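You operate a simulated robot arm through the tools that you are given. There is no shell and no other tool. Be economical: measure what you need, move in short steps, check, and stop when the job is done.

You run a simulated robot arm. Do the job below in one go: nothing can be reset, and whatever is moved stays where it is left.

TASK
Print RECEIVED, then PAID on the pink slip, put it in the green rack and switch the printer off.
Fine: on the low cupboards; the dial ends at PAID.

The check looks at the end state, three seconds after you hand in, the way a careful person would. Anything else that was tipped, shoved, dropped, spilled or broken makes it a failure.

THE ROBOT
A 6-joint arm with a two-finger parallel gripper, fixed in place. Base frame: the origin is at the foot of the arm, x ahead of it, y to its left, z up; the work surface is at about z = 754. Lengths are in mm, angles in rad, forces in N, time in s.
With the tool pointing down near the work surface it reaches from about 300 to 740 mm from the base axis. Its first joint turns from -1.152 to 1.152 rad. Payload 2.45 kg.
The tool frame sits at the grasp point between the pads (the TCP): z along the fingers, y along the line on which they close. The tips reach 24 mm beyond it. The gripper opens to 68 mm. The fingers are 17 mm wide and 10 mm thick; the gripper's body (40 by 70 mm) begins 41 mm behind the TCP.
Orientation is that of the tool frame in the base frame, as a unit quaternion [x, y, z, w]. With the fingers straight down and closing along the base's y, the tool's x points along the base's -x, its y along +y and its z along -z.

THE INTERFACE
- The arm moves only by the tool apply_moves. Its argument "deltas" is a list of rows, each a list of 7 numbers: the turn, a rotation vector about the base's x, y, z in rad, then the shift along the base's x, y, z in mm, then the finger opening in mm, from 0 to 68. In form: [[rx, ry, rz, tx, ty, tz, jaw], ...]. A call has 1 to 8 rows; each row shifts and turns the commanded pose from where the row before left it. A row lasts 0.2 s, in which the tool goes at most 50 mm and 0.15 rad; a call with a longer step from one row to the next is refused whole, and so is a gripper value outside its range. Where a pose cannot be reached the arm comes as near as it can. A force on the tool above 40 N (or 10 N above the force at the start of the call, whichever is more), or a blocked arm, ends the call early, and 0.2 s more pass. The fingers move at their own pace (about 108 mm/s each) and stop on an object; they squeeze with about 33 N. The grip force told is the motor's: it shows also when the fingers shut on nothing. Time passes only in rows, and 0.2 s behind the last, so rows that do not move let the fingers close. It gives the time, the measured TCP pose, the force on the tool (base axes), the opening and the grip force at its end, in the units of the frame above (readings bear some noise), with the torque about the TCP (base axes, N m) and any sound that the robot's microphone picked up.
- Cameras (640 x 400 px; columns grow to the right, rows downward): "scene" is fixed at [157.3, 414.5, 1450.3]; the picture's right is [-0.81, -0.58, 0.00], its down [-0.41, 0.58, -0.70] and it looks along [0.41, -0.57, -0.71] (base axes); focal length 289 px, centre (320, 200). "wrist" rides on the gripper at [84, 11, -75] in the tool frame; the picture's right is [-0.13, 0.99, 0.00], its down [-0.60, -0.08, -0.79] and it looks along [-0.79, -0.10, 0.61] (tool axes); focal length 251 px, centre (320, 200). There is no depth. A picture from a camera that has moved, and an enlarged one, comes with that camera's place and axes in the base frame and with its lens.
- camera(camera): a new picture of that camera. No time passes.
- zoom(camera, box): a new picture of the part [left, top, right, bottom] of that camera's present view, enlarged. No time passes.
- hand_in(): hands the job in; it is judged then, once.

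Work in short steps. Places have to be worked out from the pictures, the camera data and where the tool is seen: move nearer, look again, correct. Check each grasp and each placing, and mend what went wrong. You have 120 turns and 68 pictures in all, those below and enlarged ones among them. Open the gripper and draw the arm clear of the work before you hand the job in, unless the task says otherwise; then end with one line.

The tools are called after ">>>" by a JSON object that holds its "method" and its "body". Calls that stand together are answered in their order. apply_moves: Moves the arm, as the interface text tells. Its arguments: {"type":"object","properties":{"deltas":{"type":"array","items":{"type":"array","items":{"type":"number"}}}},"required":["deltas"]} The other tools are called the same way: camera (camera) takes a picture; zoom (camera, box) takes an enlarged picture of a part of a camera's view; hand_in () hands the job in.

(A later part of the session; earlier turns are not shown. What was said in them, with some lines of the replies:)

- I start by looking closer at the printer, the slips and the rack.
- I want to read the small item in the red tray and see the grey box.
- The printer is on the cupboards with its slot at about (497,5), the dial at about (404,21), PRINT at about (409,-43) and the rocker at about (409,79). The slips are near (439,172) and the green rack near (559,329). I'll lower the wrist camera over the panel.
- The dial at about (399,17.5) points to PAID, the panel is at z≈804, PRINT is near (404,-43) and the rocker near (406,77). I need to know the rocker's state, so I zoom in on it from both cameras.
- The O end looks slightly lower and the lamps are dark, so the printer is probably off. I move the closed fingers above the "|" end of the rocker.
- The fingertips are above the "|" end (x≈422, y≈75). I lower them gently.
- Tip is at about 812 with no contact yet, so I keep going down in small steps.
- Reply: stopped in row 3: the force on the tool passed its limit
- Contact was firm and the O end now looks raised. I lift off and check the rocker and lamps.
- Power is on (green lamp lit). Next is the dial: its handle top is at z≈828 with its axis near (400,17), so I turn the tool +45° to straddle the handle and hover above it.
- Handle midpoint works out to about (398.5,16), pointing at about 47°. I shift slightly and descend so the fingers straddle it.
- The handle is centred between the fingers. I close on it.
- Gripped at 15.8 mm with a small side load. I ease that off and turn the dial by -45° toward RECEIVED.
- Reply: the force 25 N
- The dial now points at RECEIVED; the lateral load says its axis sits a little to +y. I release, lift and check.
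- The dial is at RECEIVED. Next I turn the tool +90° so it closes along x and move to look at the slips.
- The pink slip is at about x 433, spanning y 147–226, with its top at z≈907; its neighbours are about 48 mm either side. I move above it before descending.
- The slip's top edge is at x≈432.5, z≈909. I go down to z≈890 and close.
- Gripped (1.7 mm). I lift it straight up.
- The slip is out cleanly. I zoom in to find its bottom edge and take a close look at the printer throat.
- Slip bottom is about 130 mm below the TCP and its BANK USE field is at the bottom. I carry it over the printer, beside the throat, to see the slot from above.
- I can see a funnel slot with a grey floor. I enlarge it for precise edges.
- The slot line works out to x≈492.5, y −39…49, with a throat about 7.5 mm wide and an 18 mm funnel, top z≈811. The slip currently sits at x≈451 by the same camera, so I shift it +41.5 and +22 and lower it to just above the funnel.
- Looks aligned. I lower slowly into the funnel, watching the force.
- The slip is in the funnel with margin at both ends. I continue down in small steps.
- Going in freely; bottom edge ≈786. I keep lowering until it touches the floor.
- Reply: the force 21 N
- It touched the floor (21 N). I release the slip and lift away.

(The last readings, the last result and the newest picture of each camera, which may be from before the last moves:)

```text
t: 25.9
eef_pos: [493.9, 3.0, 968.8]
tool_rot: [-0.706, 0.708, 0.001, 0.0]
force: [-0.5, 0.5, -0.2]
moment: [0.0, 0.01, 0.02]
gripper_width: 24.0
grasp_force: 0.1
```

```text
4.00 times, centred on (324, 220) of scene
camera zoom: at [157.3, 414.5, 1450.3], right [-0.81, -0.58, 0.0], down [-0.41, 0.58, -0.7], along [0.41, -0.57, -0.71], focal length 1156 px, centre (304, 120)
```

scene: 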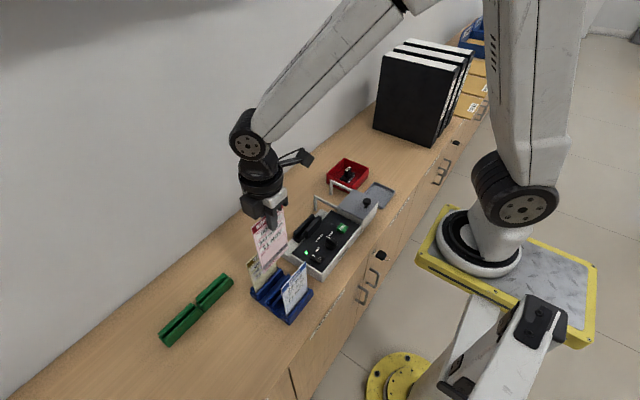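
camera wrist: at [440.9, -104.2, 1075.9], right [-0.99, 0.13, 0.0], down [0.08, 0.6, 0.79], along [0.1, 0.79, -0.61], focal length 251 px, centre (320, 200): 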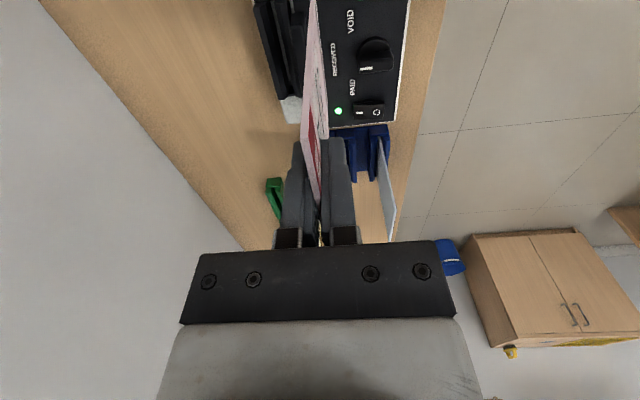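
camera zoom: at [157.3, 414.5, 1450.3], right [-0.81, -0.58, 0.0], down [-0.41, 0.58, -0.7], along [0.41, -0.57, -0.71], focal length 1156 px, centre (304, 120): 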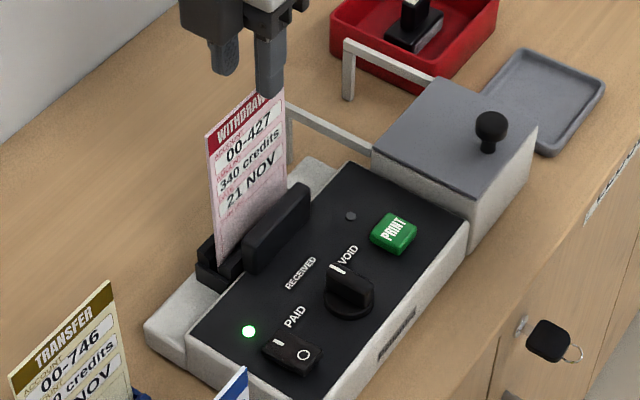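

The slip stands in the throat. I close the fingers, turn the tool back to the default orientation (keeping the camera off the lid's knob) and move over PRINT.

>>> {"method": "apply_moves", "body": {"deltas": [[0, 0, -0.143, 0, 0, 25, 0], [0, 0, -0.143, -10, -5, 0, 0], [0, 0, -0.143, -10, -5, 0, 0], [0, 0, -0.143, -10, -5, 0, 0], [0, 0, -0.143, -10, -5, 0, 0], [0, 0, -0.143, -10, -5, 0, 0], [0, 0, -0.143, -10, -5, 0, 0], [0, 0, -0.143, -10, -5, -10, 0]]}}

>>> {"method": "apply_moves", "body": {"deltas": [[0, 0, -0.143, -10, -5, -15, 0], [0, 0, -0.143, -6, -5, -20, 0], [0, 0, -0.143, -4, -1, -20, 0], [0, 0, 0, 0, 0, -30, 0], [0, 0, 0, 0, 0, -30, 0]]}}

>>> {"method": "zoom", "body": {"camera": "wrist", "box": [200, 0, 440, 200]}}

>>> {"method": "zoom", "body": {"camera": "scene", "box": [276, 170, 372, 270]}}

```text
t: 27.8
eef_pos: [423.3, -32.6, 983.2]
tool_rot: [-0.21, 0.978, 0.0, 0.0]
force: [0.3, 0.4, 0.3]
moment: [0.01, 0.04, -0.03]
gripper_width: 0.0
grasp_force: 23.9
```

```text
t: 28.9
eef_pos: [404.6, -44.1, 865.6]
tool_rot: [0.001, 1.0, 0.0, 0.001]
force: [0.1, -0.2, 0.4]
moment: [-0.01, 0.0, -0.02]
gripper_width: 0.0
grasp_force: 23.4
```

```text
2.00 times, centred on (320, 100) of wrist
camera zoom: at [318.6, -34.5, 941.2], right [0.13, 0.99, 0.0], down [0.6, -0.08, 0.79], along [0.79, -0.11, -0.61], focal length 503 px, centre (320, 400)
```

zoom: 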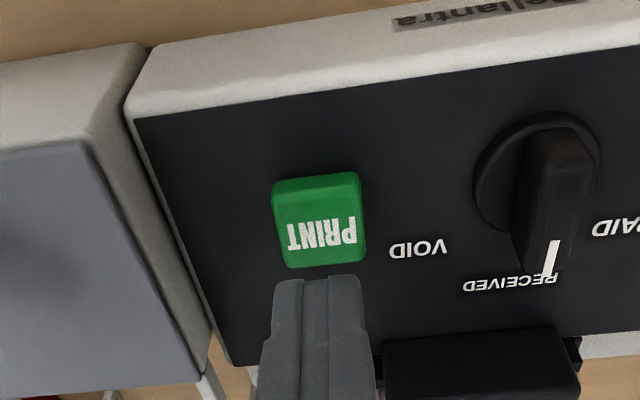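

```text
4.00 times, centred on (324, 220) of scene
camera zoom: at [157.3, 414.5, 1450.3], right [-0.81, -0.58, 0.0], down [-0.41, 0.58, -0.7], along [0.41, -0.57, -0.71], focal length 1156 px, centre (304, 120)
```

zoom: 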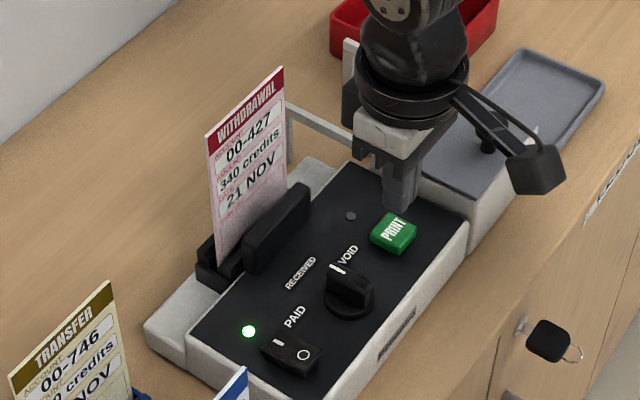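

PRINT's centre is near (400,-46). I shift a bit and press down gently.

>>> {"method": "apply_moves", "body": {"deltas": [[0, 0, 0, -3, -1.5, -12, 0], [0, 0, 0, 0, 0, -8, 0], [0, 0, 0, 0, 0, -3, 0], [0, 0, 0, 0, 0, -2, 0], [0, 0, 0, 0, 0, -2, 0], [0, 0, 0, 0, 0, -1.5, 0]]}}

```text
t: 30.4
eef_pos: [401.9, -45.8, 840.8]
tool_rot: [0.001, 1.0, 0.0, 0.001]
force: [-1.0, -0.4, 0.4]
moment: [-0.03, 0.02, 0.01]
gripper_width: 0.0
grasp_force: 23.5
```

No contact yet; I continue in small steps.

>>> {"method": "apply_moves", "body": {"deltas": [[0, 0, 0, 0, 0, -1.5, 0], [0, 0, 0, 0, 0, -1.5, 0], [0, 0, 0, 0, 0, -1.5, 0], [0, 0, 0, 0, 0, 0, 0]]}}

```text
t: 31.4
eef_pos: [400.7, -44.3, 835.1]
tool_rot: [0.001, 1.0, 0.0, 0.0]
force: [-0.7, 0.4, 1.6]
moment: [0.0, 0.02, 0.03]
gripper_width: 0.0
grasp_force: 23.8
```

Slight contact. A little further, listening for a sound.

>>> {"method": "apply_moves", "body": {"deltas": [[0, 0, 0, 0, 0, -1, 0], [0, 0, 0, 0, 0, -1, 0], [0, 0, 0, 0, 0, -1, 0]]}}

>>> {"method": "zoom", "body": {"camera": "wrist", "box": [200, 0, 440, 200]}}

```text
t: 32.1
eef_pos: [401.7, -46.3, 832.5]
tool_rot: [0.0, 1.0, 0.0, 0.001]
force: [-1.2, 1.0, 2.5]
moment: [0.04, 0.03, -0.01]
gripper_width: 0.0
grasp_force: 23.8
heard: click
```

```text
2.00 times, centred on (320, 100) of wrist
camera zoom: at [314.9, -34.8, 907.3], right [0.13, 0.99, 0.0], down [0.6, -0.08, 0.79], along [0.79, -0.1, -0.61], focal length 503 px, centre (320, 400)
```

zoom: 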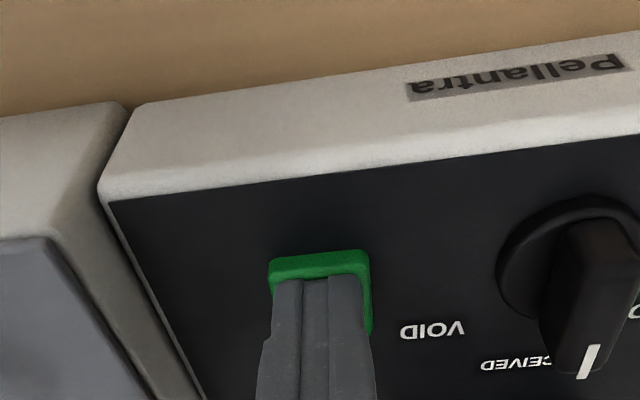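

A click was heard. I lift off, wait, and see what happens.

>>> {"method": "apply_moves", "body": {"deltas": [[0, 0, 0, 0, 0, 5, 0], [0, 0, 0, 0, 0, 20, 0], [0, 0, 0, 0, 0, 20, 0], [0, 0, 0, 0, 0, 20, 0]]}}

>>> {"method": "zoom", "body": {"camera": "scene", "box": [276, 170, 372, 270]}}

```text
t: 33.1
eef_pos: [401.0, -44.2, 896.6]
tool_rot: [0.001, 1.0, 0.0, 0.0]
force: [0.3, -0.4, -0.6]
moment: [0.01, -0.01, 0.02]
gripper_width: 0.0
grasp_force: 23.8
```

```text
4.00 times, centred on (324, 220) of scene
camera zoom: at [157.3, 414.5, 1450.3], right [-0.81, -0.58, 0.0], down [-0.41, 0.58, -0.7], along [0.41, -0.57, -0.71], focal length 1156 px, centre (304, 120)
```

zoom: 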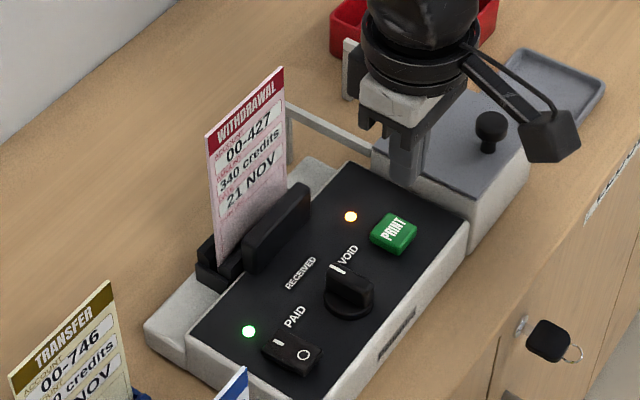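

An amber lamp came on — either busy or a fault. I wait a second and look again.

>>> {"method": "apply_moves", "body": {"deltas": [[0, 0, 0, 0, 0, 0, 0], [0, 0, 0, 0, 0, 0, 0], [0, 0, 0, 0, 0, 0, 0], [0, 0, 0, 0, 0, 0, 0], [0, 0, 0, 0, 0, 0, 0], [0, 0, 0, 0, 0, 0, 0], [0, 0, 0, 0, 0, 0, 0], [0, 0, 0, 0, 0, 0, 0]]}}

>>> {"method": "zoom", "body": {"camera": "scene", "box": [276, 170, 372, 270]}}

```text
t: 35.0
eef_pos: [401.0, -44.4, 896.2]
tool_rot: [0.002, 1.0, 0.0, 0.0]
force: [0.1, 0.9, -0.1]
moment: [-0.02, 0.0, 0.0]
gripper_width: 0.1
grasp_force: 23.6
```

```text
4.00 times, centred on (324, 220) of scene
camera zoom: at [157.3, 414.5, 1450.3], right [-0.81, -0.58, 0.0], down [-0.41, 0.58, -0.7], along [0.41, -0.57, -0.71], focal length 1156 px, centre (304, 120)
```

zoom: 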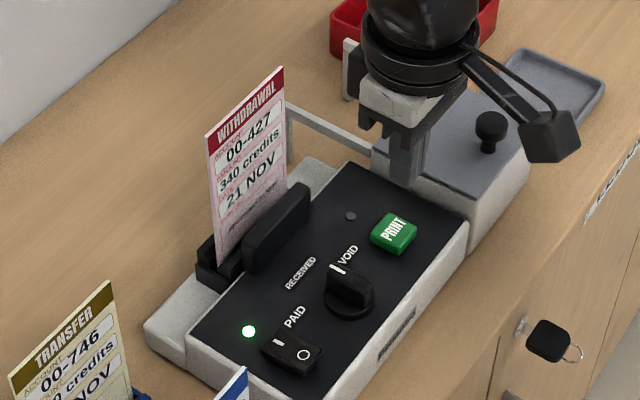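

The lamp went out again, so it was just busy, and something new shows on the slip. I zoom in on it.

>>> {"method": "zoom", "body": {"camera": "scene", "box": [320, 205, 356, 240]}}

>>> {"method": "zoom", "body": {"camera": "scene", "box": [322, 208, 358, 230]}}

```text
11.43 times, centred on (338, 222) of scene
camera zoom: at [157.3, 414.5, 1450.3], right [-0.81, -0.58, 0.0], down [-0.41, 0.58, -0.7], along [0.41, -0.57, -0.71], focal length 3303 px, centre (114, -57)
```

zoom: 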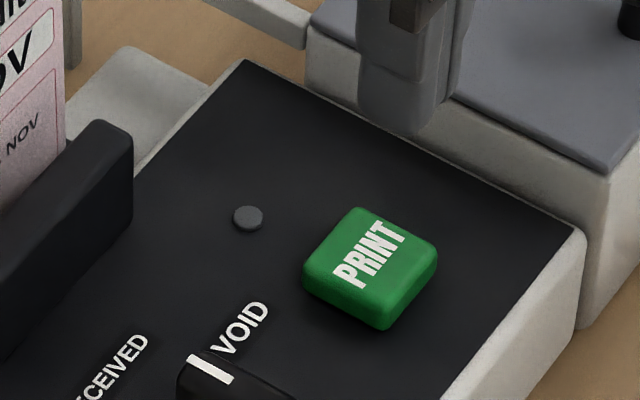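

```text
16.00 times, centred on (340, 219) of scene
camera zoom: at [157.3, 414.5, 1450.3], right [-0.81, -0.58, 0.0], down [-0.41, 0.58, -0.7], along [0.41, -0.57, -0.71], focal length 4625 px, centre (0, -104)
```

zoom: 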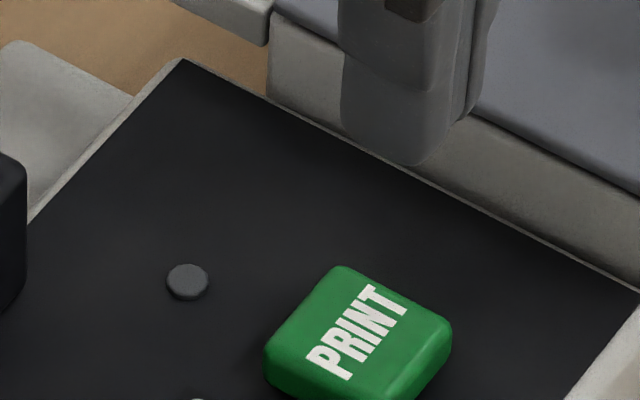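

>>> {"method": "zoom", "body": {"camera": "scene", "box": [290, 205, 340, 236]}}

```text
12.80 times, centred on (315, 220) of scene
camera zoom: at [157.3, 414.5, 1450.3], right [-0.81, -0.58, 0.0], down [-0.41, 0.58, -0.7], along [0.41, -0.57, -0.71], focal length 3700 px, centre (384, -62)
```

zoom: 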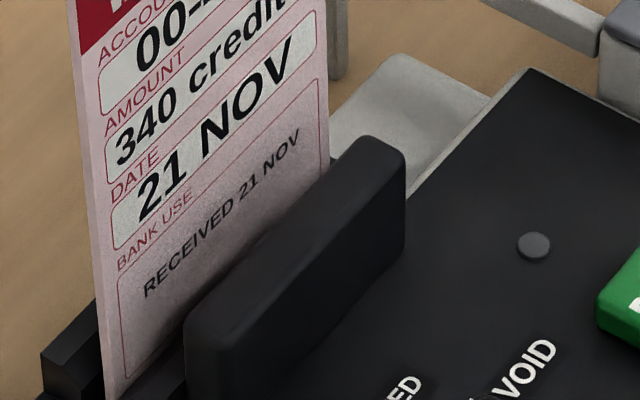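

"RECEIVED 21 NOV" is printed. Now I go to the dial, grip it and turn it +45° to PAID.

>>> {"method": "apply_moves", "body": {"deltas": [[0, 0, 0, -0.5, 31, 5, 44], [0, 0, 0, -0.5, 31, 0, 44], [0, 0, 0, 0, 0, -20, 44], [0, 0, 0, 0, 0, -20, 44], [0, 0, 0, 0, 0, -12, 44], [0, 0, 0, 0, 0, -8, 44]]}}

>>> {"method": "zoom", "body": {"camera": "wrist", "box": [200, 0, 440, 200]}}

```text
t: 36.4
eef_pos: [400.7, 17.5, 842.4]
tool_rot: [0.001, 1.0, 0.0, 0.001]
force: [0.8, 0.1, 0.5]
moment: [0.0, -0.01, -0.01]
gripper_width: 44.0
grasp_force: 0.0
```

```text
2.00 times, centred on (320, 100) of wrist
camera zoom: at [315.6, 26.5, 917.2], right [0.13, 0.99, 0.0], down [0.6, -0.08, 0.79], along [0.79, -0.1, -0.61], focal length 503 px, centre (320, 400)
```

zoom: 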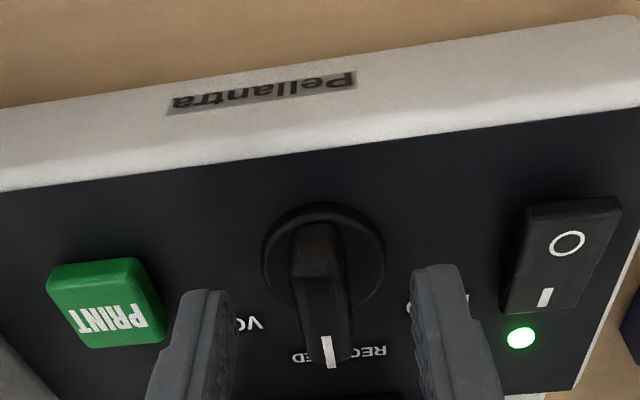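

Centred. I close and rotate.

>>> {"method": "apply_moves", "body": {"deltas": [[0, 0, 0, 0, 0, -2, 25], [0, 0, 0, 0, 0, 0, 8], [0, 0, 0, 0, 0, 0, 8]]}}

>>> {"method": "apply_moves", "body": {"deltas": [[0, 0, 0.13, 0, 0, 0, 8], [0, 0, 0.13, 0, 0, 0, 8], [0, 0, 0.13, 0, 0, 0, 8], [0, 0, 0.13, 0, 0, 0, 8], [0, 0, 0.13, 0, 0, 0, 8], [0, 0, 0.13, 0, 0, 0, 8], [0, 0, 0.03, 0, 0, 0, 8]]}}

```text
t: 37.1
eef_pos: [401.3, 17.6, 840.7]
tool_rot: [0.001, 1.0, 0.0, 0.001]
force: [-0.3, 7.3, 1.5]
moment: [0.15, -0.04, 0.01]
gripper_width: 13.6
grasp_force: 3.8
```

```text
t: 38.7
eef_pos: [401.6, 17.1, 839.9]
tool_rot: [-0.384, 0.923, 0.001, 0.003]
force: [3.3, -9.7, -6.6]
moment: [-0.62, 0.45, 0.01]
gripper_width: 13.0
grasp_force: 33.1
stopped in row 7: the force on the tool passed its limit (the readings are from after the stop); the commanded pose is now the measured one
```

It is at about 45° with a force build-up. I release, lift and check.

>>> {"method": "apply_moves", "body": {"deltas": [[0, 0, 0, 0, 0, 0, 20], [0, 0, 0, 0, 0, 0, 44], [0, 0, 0, 0, 0, 0, 44], [0, 0, 0, 0, 0, 25, 44], [0, 0, 0, 0, 0, 25, 44], [0, 0, 0, 0, 0, 20, 44]]}}

>>> {"method": "zoom", "body": {"camera": "scene", "box": [290, 200, 370, 270]}}

```text
t: 40.1
eef_pos: [400.1, 14.0, 910.8]
tool_rot: [-0.385, 0.923, 0.0, 0.003]
force: [-0.9, 0.1, 0.6]
moment: [0.01, 0.02, 0.01]
gripper_width: 43.9
grasp_force: 0.0
```

```text
5.71 times, centred on (330, 235) of scene
camera zoom: at [157.3, 414.5, 1450.3], right [-0.81, -0.58, 0.0], down [-0.41, 0.58, -0.7], along [0.41, -0.57, -0.71], focal length 1652 px, centre (263, 0)
```

zoom: 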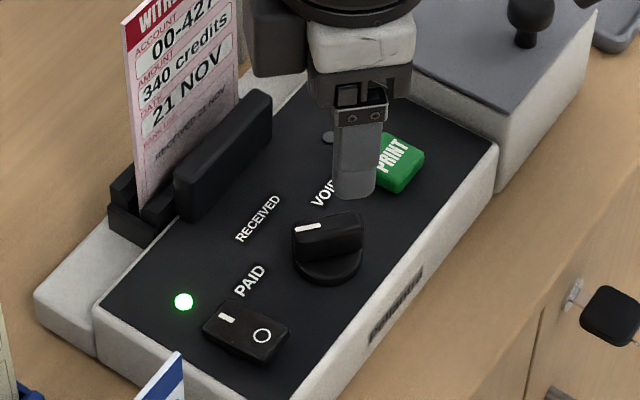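

The dial is back at PAID, as at the start. I rotate back and move over PRINT with closed fingers.

>>> {"method": "apply_moves", "body": {"deltas": [[0, 0, -0.132, 0.2, -10, 0, 0], [0, 0, -0.132, 0.2, -10, 0, 0], [0, 0, -0.132, 0.2, -10, 0, 0], [0, 0, -0.132, 0.2, -10, 0, 0], [0, 0, -0.132, 0.2, -10, -20, 0], [0, 0, -0.132, 0.2, -10, -20, 0]]}}

>>> {"method": "apply_moves", "body": {"deltas": [[0, 0, 0, 0, 0, -20, 0], [0, 0, 0, 0, 0, -11, 0], [0, 0, 0, 0, 0, -2, 0], [0, 0, 0, 0, 0, -2, 0]]}}

```text
t: 41.5
eef_pos: [400.8, -43.7, 869.5]
tool_rot: [0.001, 1.0, -0.001, 0.002]
force: [-0.2, 0.3, 0.0]
moment: [0.03, -0.04, -0.01]
gripper_width: 0.1
grasp_force: 23.6
```

```text
t: 42.5
eef_pos: [402.6, -44.3, 835.2]
tool_rot: [0.002, 1.0, -0.001, 0.002]
force: [1.1, 0.3, 1.8]
moment: [0.04, 0.04, -0.01]
gripper_width: 0.1
grasp_force: 23.7
```

At the touch height. I press the last few millimetres until the click — once only.

>>> {"method": "apply_moves", "body": {"deltas": [[0, 0, 0, 0, 0, -1, 0], [0, 0, 0, 0, 0, -1, 0], [0, 0, 0, 0, 0, -1, 0]]}}

```text
t: 43.3
eef_pos: [402.2, -44.4, 832.0]
tool_rot: [0.001, 1.0, 0.0, 0.002]
force: [-0.1, 1.3, 2.4]
moment: [0.01, 0.05, -0.06]
gripper_width: 0.4
grasp_force: 23.4
heard: click
```

Clicked. I lift and wait for the print to finish.

>>> {"method": "apply_moves", "body": {"deltas": [[0, 0, 0, 0, 0, 5, 0], [0, 0, 0, 0, 0, 25, 0], [0, 0, 0, 0, 0, 35, 0], [0, 0, 0, 0, 0, 35, 0], [0, 0, 0, 0, 0, 35, 0], [0, 0, 0, 0, 0, 0, 0], [0, 0, 0, 0, 0, 0, 0], [0, 0, 0, 0, 0, 0, 0]]}}

>>> {"method": "apply_moves", "body": {"deltas": [[0, 0, 0, 0, 0, 0, 0], [0, 0, 0, 0, 0, 0, 0], [0, 0, 0, 0, 0, 0, 0], [0, 0, 0, 0, 0, 0, 0], [0, 0, 0, 0, 0, 0, 0], [0, 0, 0, 0, 0, 0, 0]]}}

>>> {"method": "zoom", "body": {"camera": "scene", "box": [290, 200, 350, 240]}}

```text
t: 45.1
eef_pos: [402.8, -43.6, 966.0]
tool_rot: [0.001, 1.0, 0.0, 0.002]
force: [-0.3, -0.2, -0.8]
moment: [0.0, -0.03, -0.01]
gripper_width: 0.0
grasp_force: 23.6
```

```text
t: 46.5
eef_pos: [403.3, -44.3, 966.2]
tool_rot: [0.001, 1.0, -0.001, 0.003]
force: [0.2, 0.4, -0.1]
moment: [-0.03, 0.0, 0.02]
gripper_width: 0.0
grasp_force: 23.3
```

```text
10.00 times, centred on (320, 220) of scene
camera zoom: at [157.3, 414.5, 1450.3], right [-0.81, -0.58, 0.0], down [-0.41, 0.58, -0.7], along [0.41, -0.57, -0.71], focal length 2890 px, centre (320, 0)
```

zoom: 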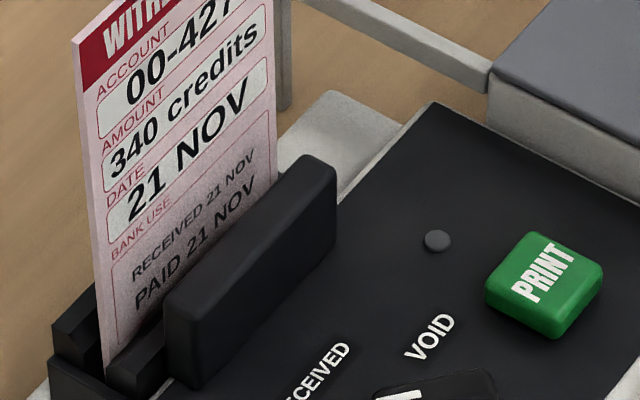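

Both lines are printed: RECEIVED, then PAID. While the tool is in this orientation I switch the printer off: move over the O end of the rocker.

>>> {"method": "apply_moves", "body": {"deltas": [[0, 0, 0, -3, 30.3, -10, 0], [0, 0, 0, -3, 30.3, -20, 0], [0, 0, 0, -3, 30.3, -35, 0], [0, 0, 0, -3, 30.3, -37, 0]]}}

>>> {"method": "zoom", "body": {"camera": "wrist", "box": [200, 0, 440, 200]}}

```text
t: 47.5
eef_pos: [391.0, 76.9, 864.1]
tool_rot: [0.001, 1.0, -0.001, 0.002]
force: [-0.6, 0.4, 0.3]
moment: [0.0, -0.03, -0.03]
gripper_width: 0.0
grasp_force: 24.0
```

```text
2.00 times, centred on (320, 100) of wrist
camera zoom: at [305.4, 87.6, 938.5], right [0.13, 0.99, 0.0], down [0.6, -0.08, 0.8], along [0.79, -0.1, -0.6], focal length 503 px, centre (320, 400)
```

zoom: 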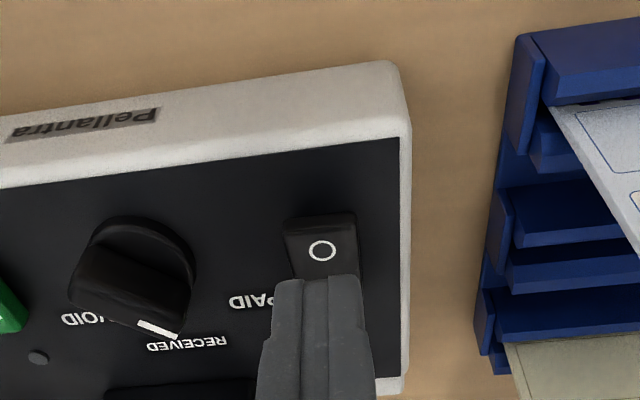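

The fingers are aligned over O. I press down gently.

>>> {"method": "apply_moves", "body": {"deltas": [[0, 0, 0, -2, 0, -12, 0], [0, 0, 0, 0, 0, -8, 0], [0, 0, 0, 0, 0, -3, 0], [0, 0, 0, 0, 0, -2, 0], [0, 0, 0, 0, 0, -2, 0], [0, 0, 0, 0, 0, -2, 0], [0, 0, 0, 0, 0, -1.5, 0], [0, 0, 0, 0, 0, -1.5, 0]]}}

```text
t: 49.5
eef_pos: [388.8, 78.1, 833.7]
tool_rot: [0.0, 1.0, -0.001, 0.003]
force: [-4.0, -0.2, 11.6]
moment: [0.05, -0.01, -0.1]
gripper_width: 0.0
grasp_force: 23.6
stopped in row 8: the force on the tool passed its limit (the readings are from after the stop); the commanded pose is now the measured one
```

It reached the stop. I lift, heading towards the slip, and check the lamp.

>>> {"method": "apply_moves", "body": {"deltas": [[0, 0, 0, 0, 0, 15, 0], [0, 0, 0, 0, 0, 35, 24], [0, 0, 0, 0, 0, 45, 24], [0, 0, 0.143, 0, 0, 45, 24], [0, 0, 0.143, 10, -5, 10, 24], [0, 0, 0.143, 10, -5, 0, 24], [0, 0, 0.143, 10, -10, 0, 24], [0, 0, 0.143, 10, -10, 0, 24]]}}

>>> {"method": "zoom", "body": {"camera": "scene", "box": [290, 210, 354, 274]}}

```text
t: 51.2
eef_pos: [428.1, 46.5, 984.9]
tool_rot: [-0.351, 0.936, 0.001, 0.002]
force: [-0.5, -0.4, -0.3]
moment: [0.0, 0.02, 0.03]
gripper_width: 24.1
grasp_force: 0.2
```

```text
6.25 times, centred on (322, 242) of scene
camera zoom: at [157.3, 414.5, 1450.3], right [-0.81, -0.58, 0.0], down [-0.41, 0.58, -0.7], along [0.41, -0.57, -0.71], focal length 1806 px, centre (308, -62)
```

zoom: 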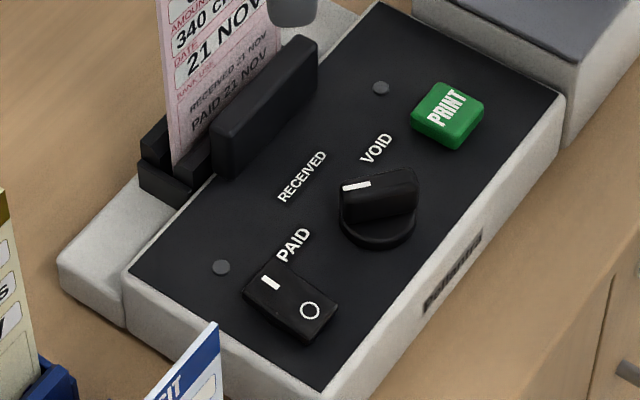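

Printer off, dial at PAID. I align over the slip again.

>>> {"method": "apply_moves", "body": {"deltas": [[0, 0, 0.1423, 11, -7.25, 0, 36], [0, 0, 0.1423, 11, -7.25, 0, 36], [0, 0, 0.1423, 11, -7.25, 0, 36], [0, 0, 0.1423, 11, -7.25, 0, 36], [0, 0, 0.1423, 11, -7.25, 0, 36], [0, 0, 0.1423, 11, -7.25, 0, 36], [0, 0, 0, 0, 0, -20, 36]]}}

>>> {"method": "zoom", "body": {"camera": "wrist", "box": [160, 0, 480, 200]}}

```text
t: 52.9
eef_pos: [495.4, 2.7, 964.1]
tool_rot: [-0.706, 0.708, 0.001, 0.003]
force: [0.3, 0.5, -0.2]
moment: [0.0, -0.04, -0.03]
gripper_width: 36.3
grasp_force: 0.1
```

```text
2.00 times, centred on (320, 100) of wrist
camera zoom: at [481.6, -81.4, 1039.1], right [-0.99, 0.13, 0.0], down [0.08, 0.6, 0.8], along [0.11, 0.79, -0.6], focal length 503 px, centre (320, 400)
```

zoom: 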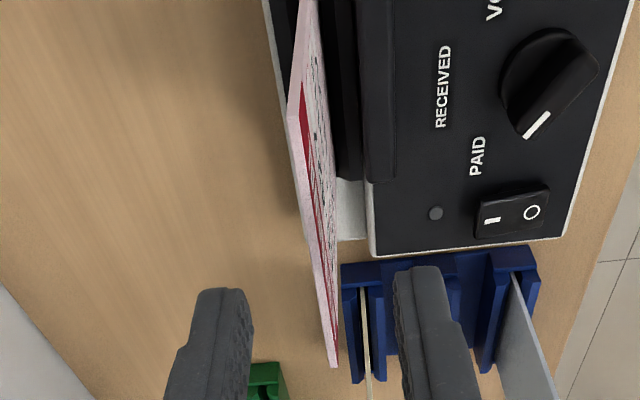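

The slip is upright and centred. I descend to the same grip height and close.

>>> {"method": "apply_moves", "body": {"deltas": [[0, 0, 0, -1, 0, -20, 36], [0, 0, 0, 0, 0, -20, 36], [0, 0, 0, 0, 0, -14, 36], [0, 0, 0, 0, 0, 0, 14], [0, 0, 0, 0, 0, 0, 0], [0, 0, 0, 0, 0, 0, 0]]}}

>>> {"method": "apply_moves", "body": {"deltas": [[0, 0, 0, 0, 0, 6, 0], [0, 0, 0, 0, 0, 12, 0], [0, 0, 0, 0, 0, 18, 0], [0, 0, 0, 0, 0, 20, 0], [0, 0, 0, 0, 0, 20, 0], [0, 0, 0, 0, 0, 20, 0], [0, 0, 0, 0, 0, 20, 0], [0, 0, 0, 0, 0, 24, 0]]}}

>>> {"method": "zoom", "body": {"camera": "scene", "box": [260, 130, 360, 250]}}

```text
t: 54.2
eef_pos: [493.1, 3.9, 909.6]
tool_rot: [-0.705, 0.709, 0.001, 0.003]
force: [0.3, -0.7, 0.1]
moment: [0.0, 0.0, 0.0]
gripper_width: 1.6
grasp_force: 26.3
```

```text
t: 56.0
eef_pos: [493.3, 4.7, 1048.2]
tool_rot: [-0.706, 0.708, 0.001, 0.002]
force: [-0.3, 1.0, -1.6]
moment: [0.03, 0.01, 0.0]
gripper_width: 1.5
grasp_force: 26.3
```

```text
3.33 times, centred on (310, 190) of scene
camera zoom: at [157.3, 414.5, 1450.3], right [-0.81, -0.58, 0.0], down [-0.41, 0.58, -0.7], along [0.41, -0.57, -0.71], focal length 964 px, centre (353, 233)
```

zoom: 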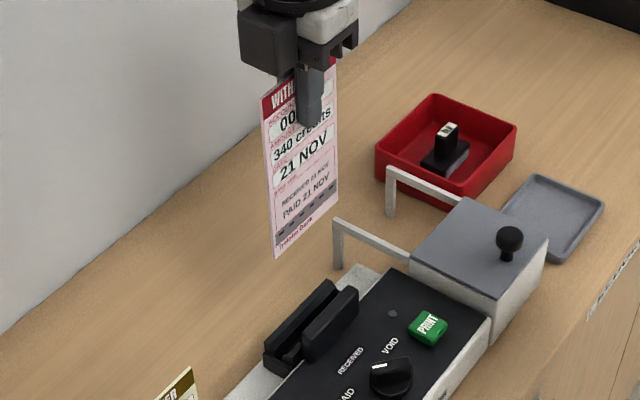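

The slip came out printed with both lines. The green rack is at about x 566, y 233–419 with a gap at y≈333; I carry the slip near its closer pocket and look.

>>> {"method": "apply_moves", "body": {"deltas": [[0, 0, 0, 7, 36, 0, 0], [0, 0, 0, 6, 36, 0, 0], [0, 0, 0, 6, 36, 0, 0], [0, 0, 0, 6, 36, 0, 0], [0, 0, 0, 6, 36, 0, 0], [0, 0, 0, 6, 37, 0, 0], [0, 0, 0, 0, 0, 0, 0]]}}

>>> {"method": "zoom", "body": {"camera": "wrist", "box": [200, 0, 360, 150]}}

```text
t: 57.6
eef_pos: [532.4, 223.5, 1048.7]
tool_rot: [-0.706, 0.708, 0.001, 0.003]
force: [-0.3, -0.4, 0.1]
moment: [-0.04, -0.01, 0.02]
gripper_width: 1.6
grasp_force: 26.0
```

```text
2.67 times, centred on (280, 75) of wrist
camera zoom: at [519.2, 138.1, 1124.2], right [-0.99, 0.13, 0.0], down [0.08, 0.6, 0.8], along [0.11, 0.79, -0.6], focal length 670 px, centre (427, 533)
```

zoom: 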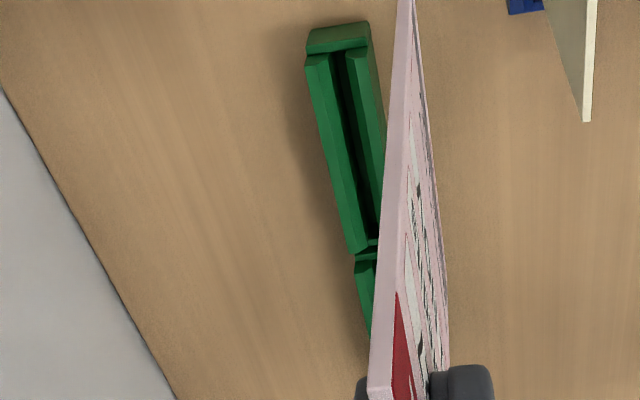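

The near pocket's slot runs from about (571.5,241) to (575,328), wall tops at z≈776. I move over it with the bottom edge about 50 mm above and look again.

>>> {"method": "apply_moves", "body": {"deltas": [[0, 0, 0, 10.5, 15, -5, 0], [0, 0, 0, 10.5, 15, -5, 0], [0, 0, 0, 10.5, 15, -20, 0], [0, 0, 0, 10.5, 16, -30, 0], [0, 0, 0, 0, 0, -30, 0], [0, 0, 0, 0, 0, 0, 0]]}}

>>> {"method": "zoom", "body": {"camera": "wrist", "box": [230, 0, 390, 110]}}

>>> {"method": "zoom", "body": {"camera": "scene", "box": [150, 230, 250, 350]}}

```text
t: 59.0
eef_pos: [574.8, 281.6, 958.5]
tool_rot: [-0.706, 0.708, 0.001, 0.002]
force: [-0.2, -0.8, -0.9]
moment: [-0.01, -0.01, 0.02]
gripper_width: 1.6
grasp_force: 26.1
```

```text
3.64 times, centred on (310, 55) of wrist
camera zoom: at [561.9, 196.6, 1033.1], right [-0.99, 0.13, 0.0], down [0.08, 0.6, 0.8], along [0.11, 0.79, -0.6], focal length 914 px, centre (356, 727)
```

zoom: 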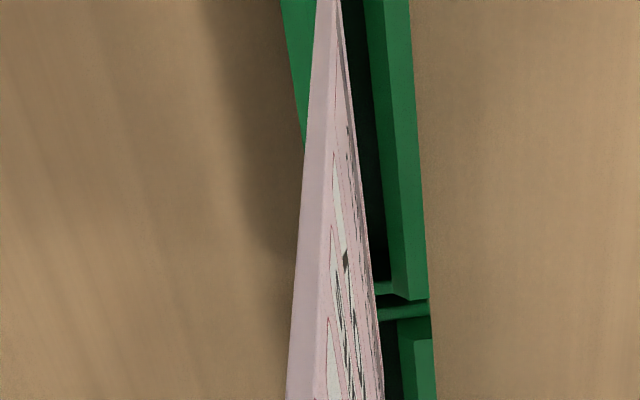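

```text
3.33 times, centred on (200, 290) of scene
camera zoom: at [157.3, 414.5, 1450.3], right [-0.81, -0.58, 0.0], down [-0.41, 0.58, -0.7], along [0.41, -0.57, -0.71], focal length 964 px, centre (720, -100)
```

zoom: 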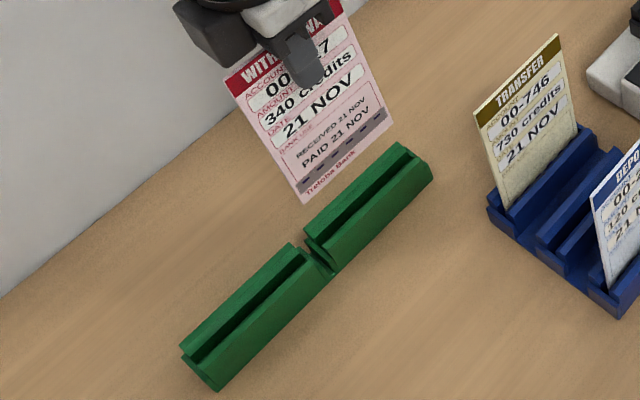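

The slip is at x≈572.6 against the slot's ≈573.2, and the pocket centre is about 5 mm further in y. I correct and lower to just above the wall tops.

>>> {"method": "apply_moves", "body": {"deltas": [[0, 0, 0, 0.6, 5.5, -10, 0], [0, 0, 0, 0, 0, -15, 0], [0, 0, 0, 0, 0, -12, 0], [0, 0, 0, 0, 0, -5, 0], [0, 0, 0, 0, 0, 0, 0]]}}

>>> {"method": "zoom", "body": {"camera": "scene", "box": [176, 250, 246, 320]}}

```text
t: 60.2
eef_pos: [573.7, 286.6, 917.4]
tool_rot: [-0.706, 0.708, 0.001, 0.002]
force: [1.1, -0.6, -0.1]
moment: [0.01, 0.01, -0.02]
gripper_width: 1.5
grasp_force: 26.0
```

```text
5.71 times, centred on (211, 285) of scene
camera zoom: at [157.3, 414.5, 1450.3], right [-0.81, -0.58, 0.0], down [-0.41, 0.58, -0.7], along [0.41, -0.57, -0.71], focal length 1652 px, centre (943, -286)
```

zoom: 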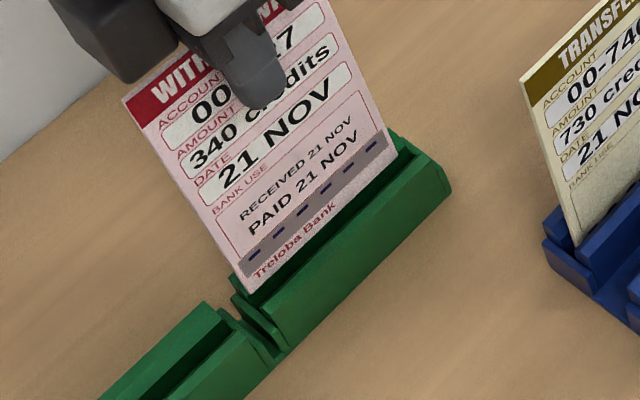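

The bottom edge is over the slot and inside both ends. I lower slowly.

>>> {"method": "apply_moves", "body": {"deltas": [[0, 0, 0, 0, 0, -3, 0], [0, 0, 0, 0, 0, -3, 0], [0, 0, 0, 0, 0, -3, 0], [0, 0, 0, 0, 0, -3, 0]]}}

>>> {"method": "apply_moves", "body": {"deltas": [[0, 0, 0, 0, 0, -2, 0], [0, 0, 0, 0, 0, -2, 0], [0, 0, 0, 0, 0, -2, 0]]}}

>>> {"method": "zoom", "body": {"camera": "scene", "box": [176, 250, 246, 320]}}

```text
t: 61.2
eef_pos: [573.7, 287.5, 905.1]
tool_rot: [-0.706, 0.708, 0.001, 0.002]
force: [0.2, -0.2, 0.5]
moment: [-0.02, -0.02, -0.04]
gripper_width: 1.8
grasp_force: 26.5
```

```text
t: 62.0
eef_pos: [574.6, 288.3, 902.2]
tool_rot: [-0.706, 0.708, 0.0, 0.004]
force: [-2.9, -5.5, 19.6]
moment: [0.16, 0.4, 0.15]
gripper_width: 1.9
grasp_force: 25.8
```

```text
5.71 times, centred on (211, 285) of scene
camera zoom: at [156.8, 414.2, 1450.4], right [-0.81, -0.58, 0.0], down [-0.41, 0.58, -0.7], along [0.41, -0.57, -0.71], focal length 1652 px, centre (943, -286)
```

zoom: 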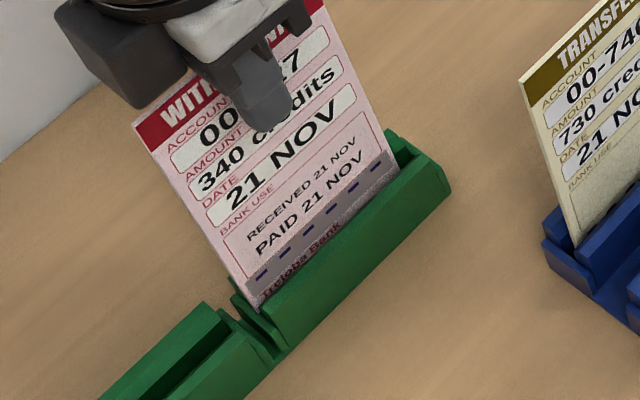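

It stopped at 902 with about 20 N. The torque says the contact is at the slip's +y corner, on the pocket's far end wall. I raise slightly, shift 3.5 mm in −y and try again.

>>> {"method": "apply_moves", "body": {"deltas": [[0, 0, 0, 0, 0, 6, 0], [0, 0, 0, 0, -3.5, 0, 0], [0, 0, 0, 0, 0, -3, 0], [0, 0, 0, 0, 0, -2, 0], [0, 0, 0, 0, 0, -2, 0]]}}

```text
t: 63.2
eef_pos: [572.7, 283.3, 899.5]
tool_rot: [-0.706, 0.708, 0.001, 0.002]
force: [-0.4, 0.7, -0.2]
moment: [-0.03, -0.03, 0.0]
gripper_width: 1.8
grasp_force: 26.0
```

It now passes without resistance. I continue down.

>>> {"method": "apply_moves", "body": {"deltas": [[0, 0, 0, 0, 0, -2, 0], [0, 0, 0, 0, 0, -2, 0], [0, 0, 0, 0, 0, -2, 0]]}}

>>> {"method": "apply_moves", "body": {"deltas": [[0, 0, 0, 0, 0, -1.5, 0], [0, 0, 0, 0, 0, -1.5, 0], [0, 0, 0, 0, 0, -1.5, 0]]}}

```text
t: 64.0
eef_pos: [573.8, 284.5, 893.0]
tool_rot: [-0.706, 0.708, 0.001, 0.002]
force: [0.8, 0.0, 0.4]
moment: [0.04, 0.02, -0.03]
gripper_width: 1.8
grasp_force: 26.4
```

```text
t: 64.8
eef_pos: [573.4, 284.2, 888.2]
tool_rot: [-0.706, 0.708, 0.002, 0.003]
force: [0.7, 0.0, 0.2]
moment: [0.0, -0.02, 0.01]
gripper_width: 1.5
grasp_force: 26.0
```

>>> {"method": "apply_moves", "body": {"deltas": [[0, 0, 0, 0, 0, -1.5, 0], [0, 0, 0, 0, 0, -1.5, 0], [0, 0, 0, 0, 0, -1.5, 0]]}}

>>> {"method": "zoom", "body": {"camera": "scene", "box": [176, 250, 246, 320]}}

```text
t: 65.7
eef_pos: [574.2, 284.7, 884.9]
tool_rot: [-0.706, 0.708, 0.001, 0.004]
force: [-1.6, -2.1, 9.9]
moment: [-0.33, 0.21, -0.02]
gripper_width: 1.7
grasp_force: 26.0
```

```text
5.71 times, centred on (211, 285) of scene
camera zoom: at [157.0, 414.3, 1450.4], right [-0.81, -0.58, 0.0], down [-0.41, 0.58, -0.7], along [0.41, -0.57, -0.71], focal length 1652 px, centre (943, -286)
```

zoom: 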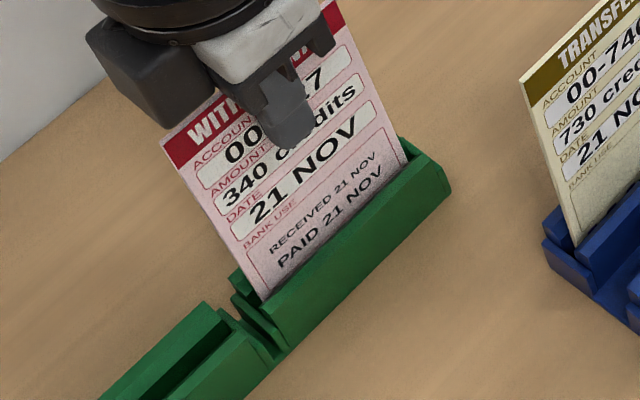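

It is seated on the pocket floor (contact at 885). I release and lift away.

>>> {"method": "apply_moves", "body": {"deltas": [[0, 0, 0, 0, 0, 0, 4], [0, 0, 0, 0, 0, 0, 20], [0, 0, 0, 0, 0, 0, 26], [0, 0, 0, 0, 0, 25, 26], [0, 0, 0, 0, 0, 35, 26], [0, 0, 0, 0, 0, 45, 26], [0, 0, 0, -15, -20, 40, 26], [0, 0, 0, -20, -30, 30, 26]]}}

>>> {"method": "apply_moves", "body": {"deltas": [[0, 0, 0, -20, -35, 20, 40], [0, 0, 0, -20, -35, 20, 40], [0, 0, 0, 0, 0, 0, 40]]}}

>>> {"method": "camera", "body": {"camera": "scene"}}

```text
t: 67.5
eef_pos: [538.8, 235.0, 1059.5]
tool_rot: [-0.705, 0.709, 0.001, 0.003]
force: [0.1, -0.4, -0.3]
moment: [0.02, -0.01, -0.02]
gripper_width: 26.0
grasp_force: 0.0
```

```text
t: 68.2
eef_pos: [500.3, 163.9, 1101.8]
tool_rot: [-0.706, 0.708, 0.001, 0.003]
force: [0.2, 0.0, 0.9]
moment: [0.03, -0.03, 0.02]
gripper_width: 40.2
grasp_force: 0.1
```

```text
2 pictures are left
```

scene: 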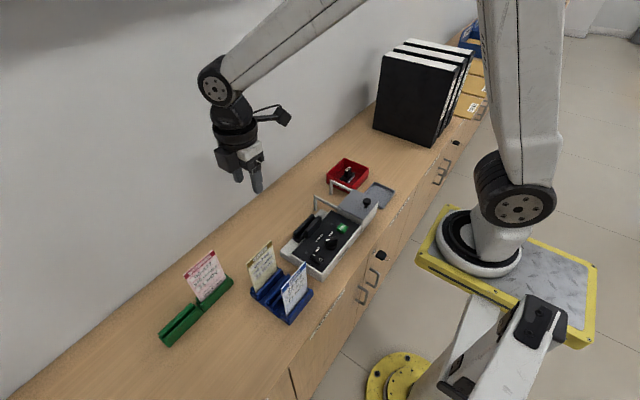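

The slip stands in the green rack, the printer is off and the arm is clear. One last close check of everything.

>>> {"method": "zoom", "body": {"camera": "scene", "box": [160, 200, 380, 340]}}

```text
2.86 times, centred on (270, 270) of scene
camera zoom: at [157.3, 414.5, 1450.3], right [-0.81, -0.58, 0.0], down [-0.41, 0.58, -0.7], along [0.41, -0.57, -0.71], focal length 826 px, centre (463, 0)
```

zoom: 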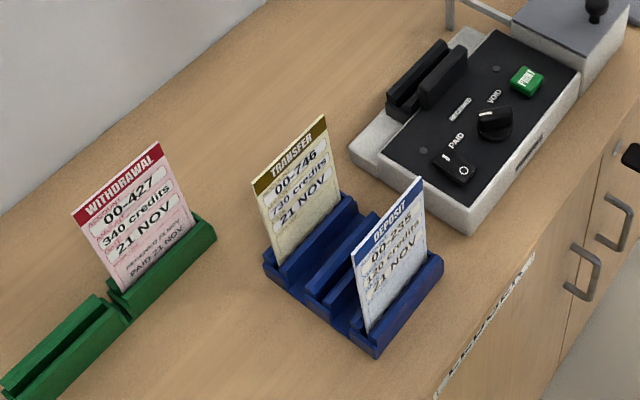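

Everything is in place: I hand in.

>>> {"method": "hand_in", "body": {}}

```text
The job is handed in.
```

The pink slip is printed RECEIVED, then PAID, and stands in the green rack; the printer is off and its dial is at PAID.
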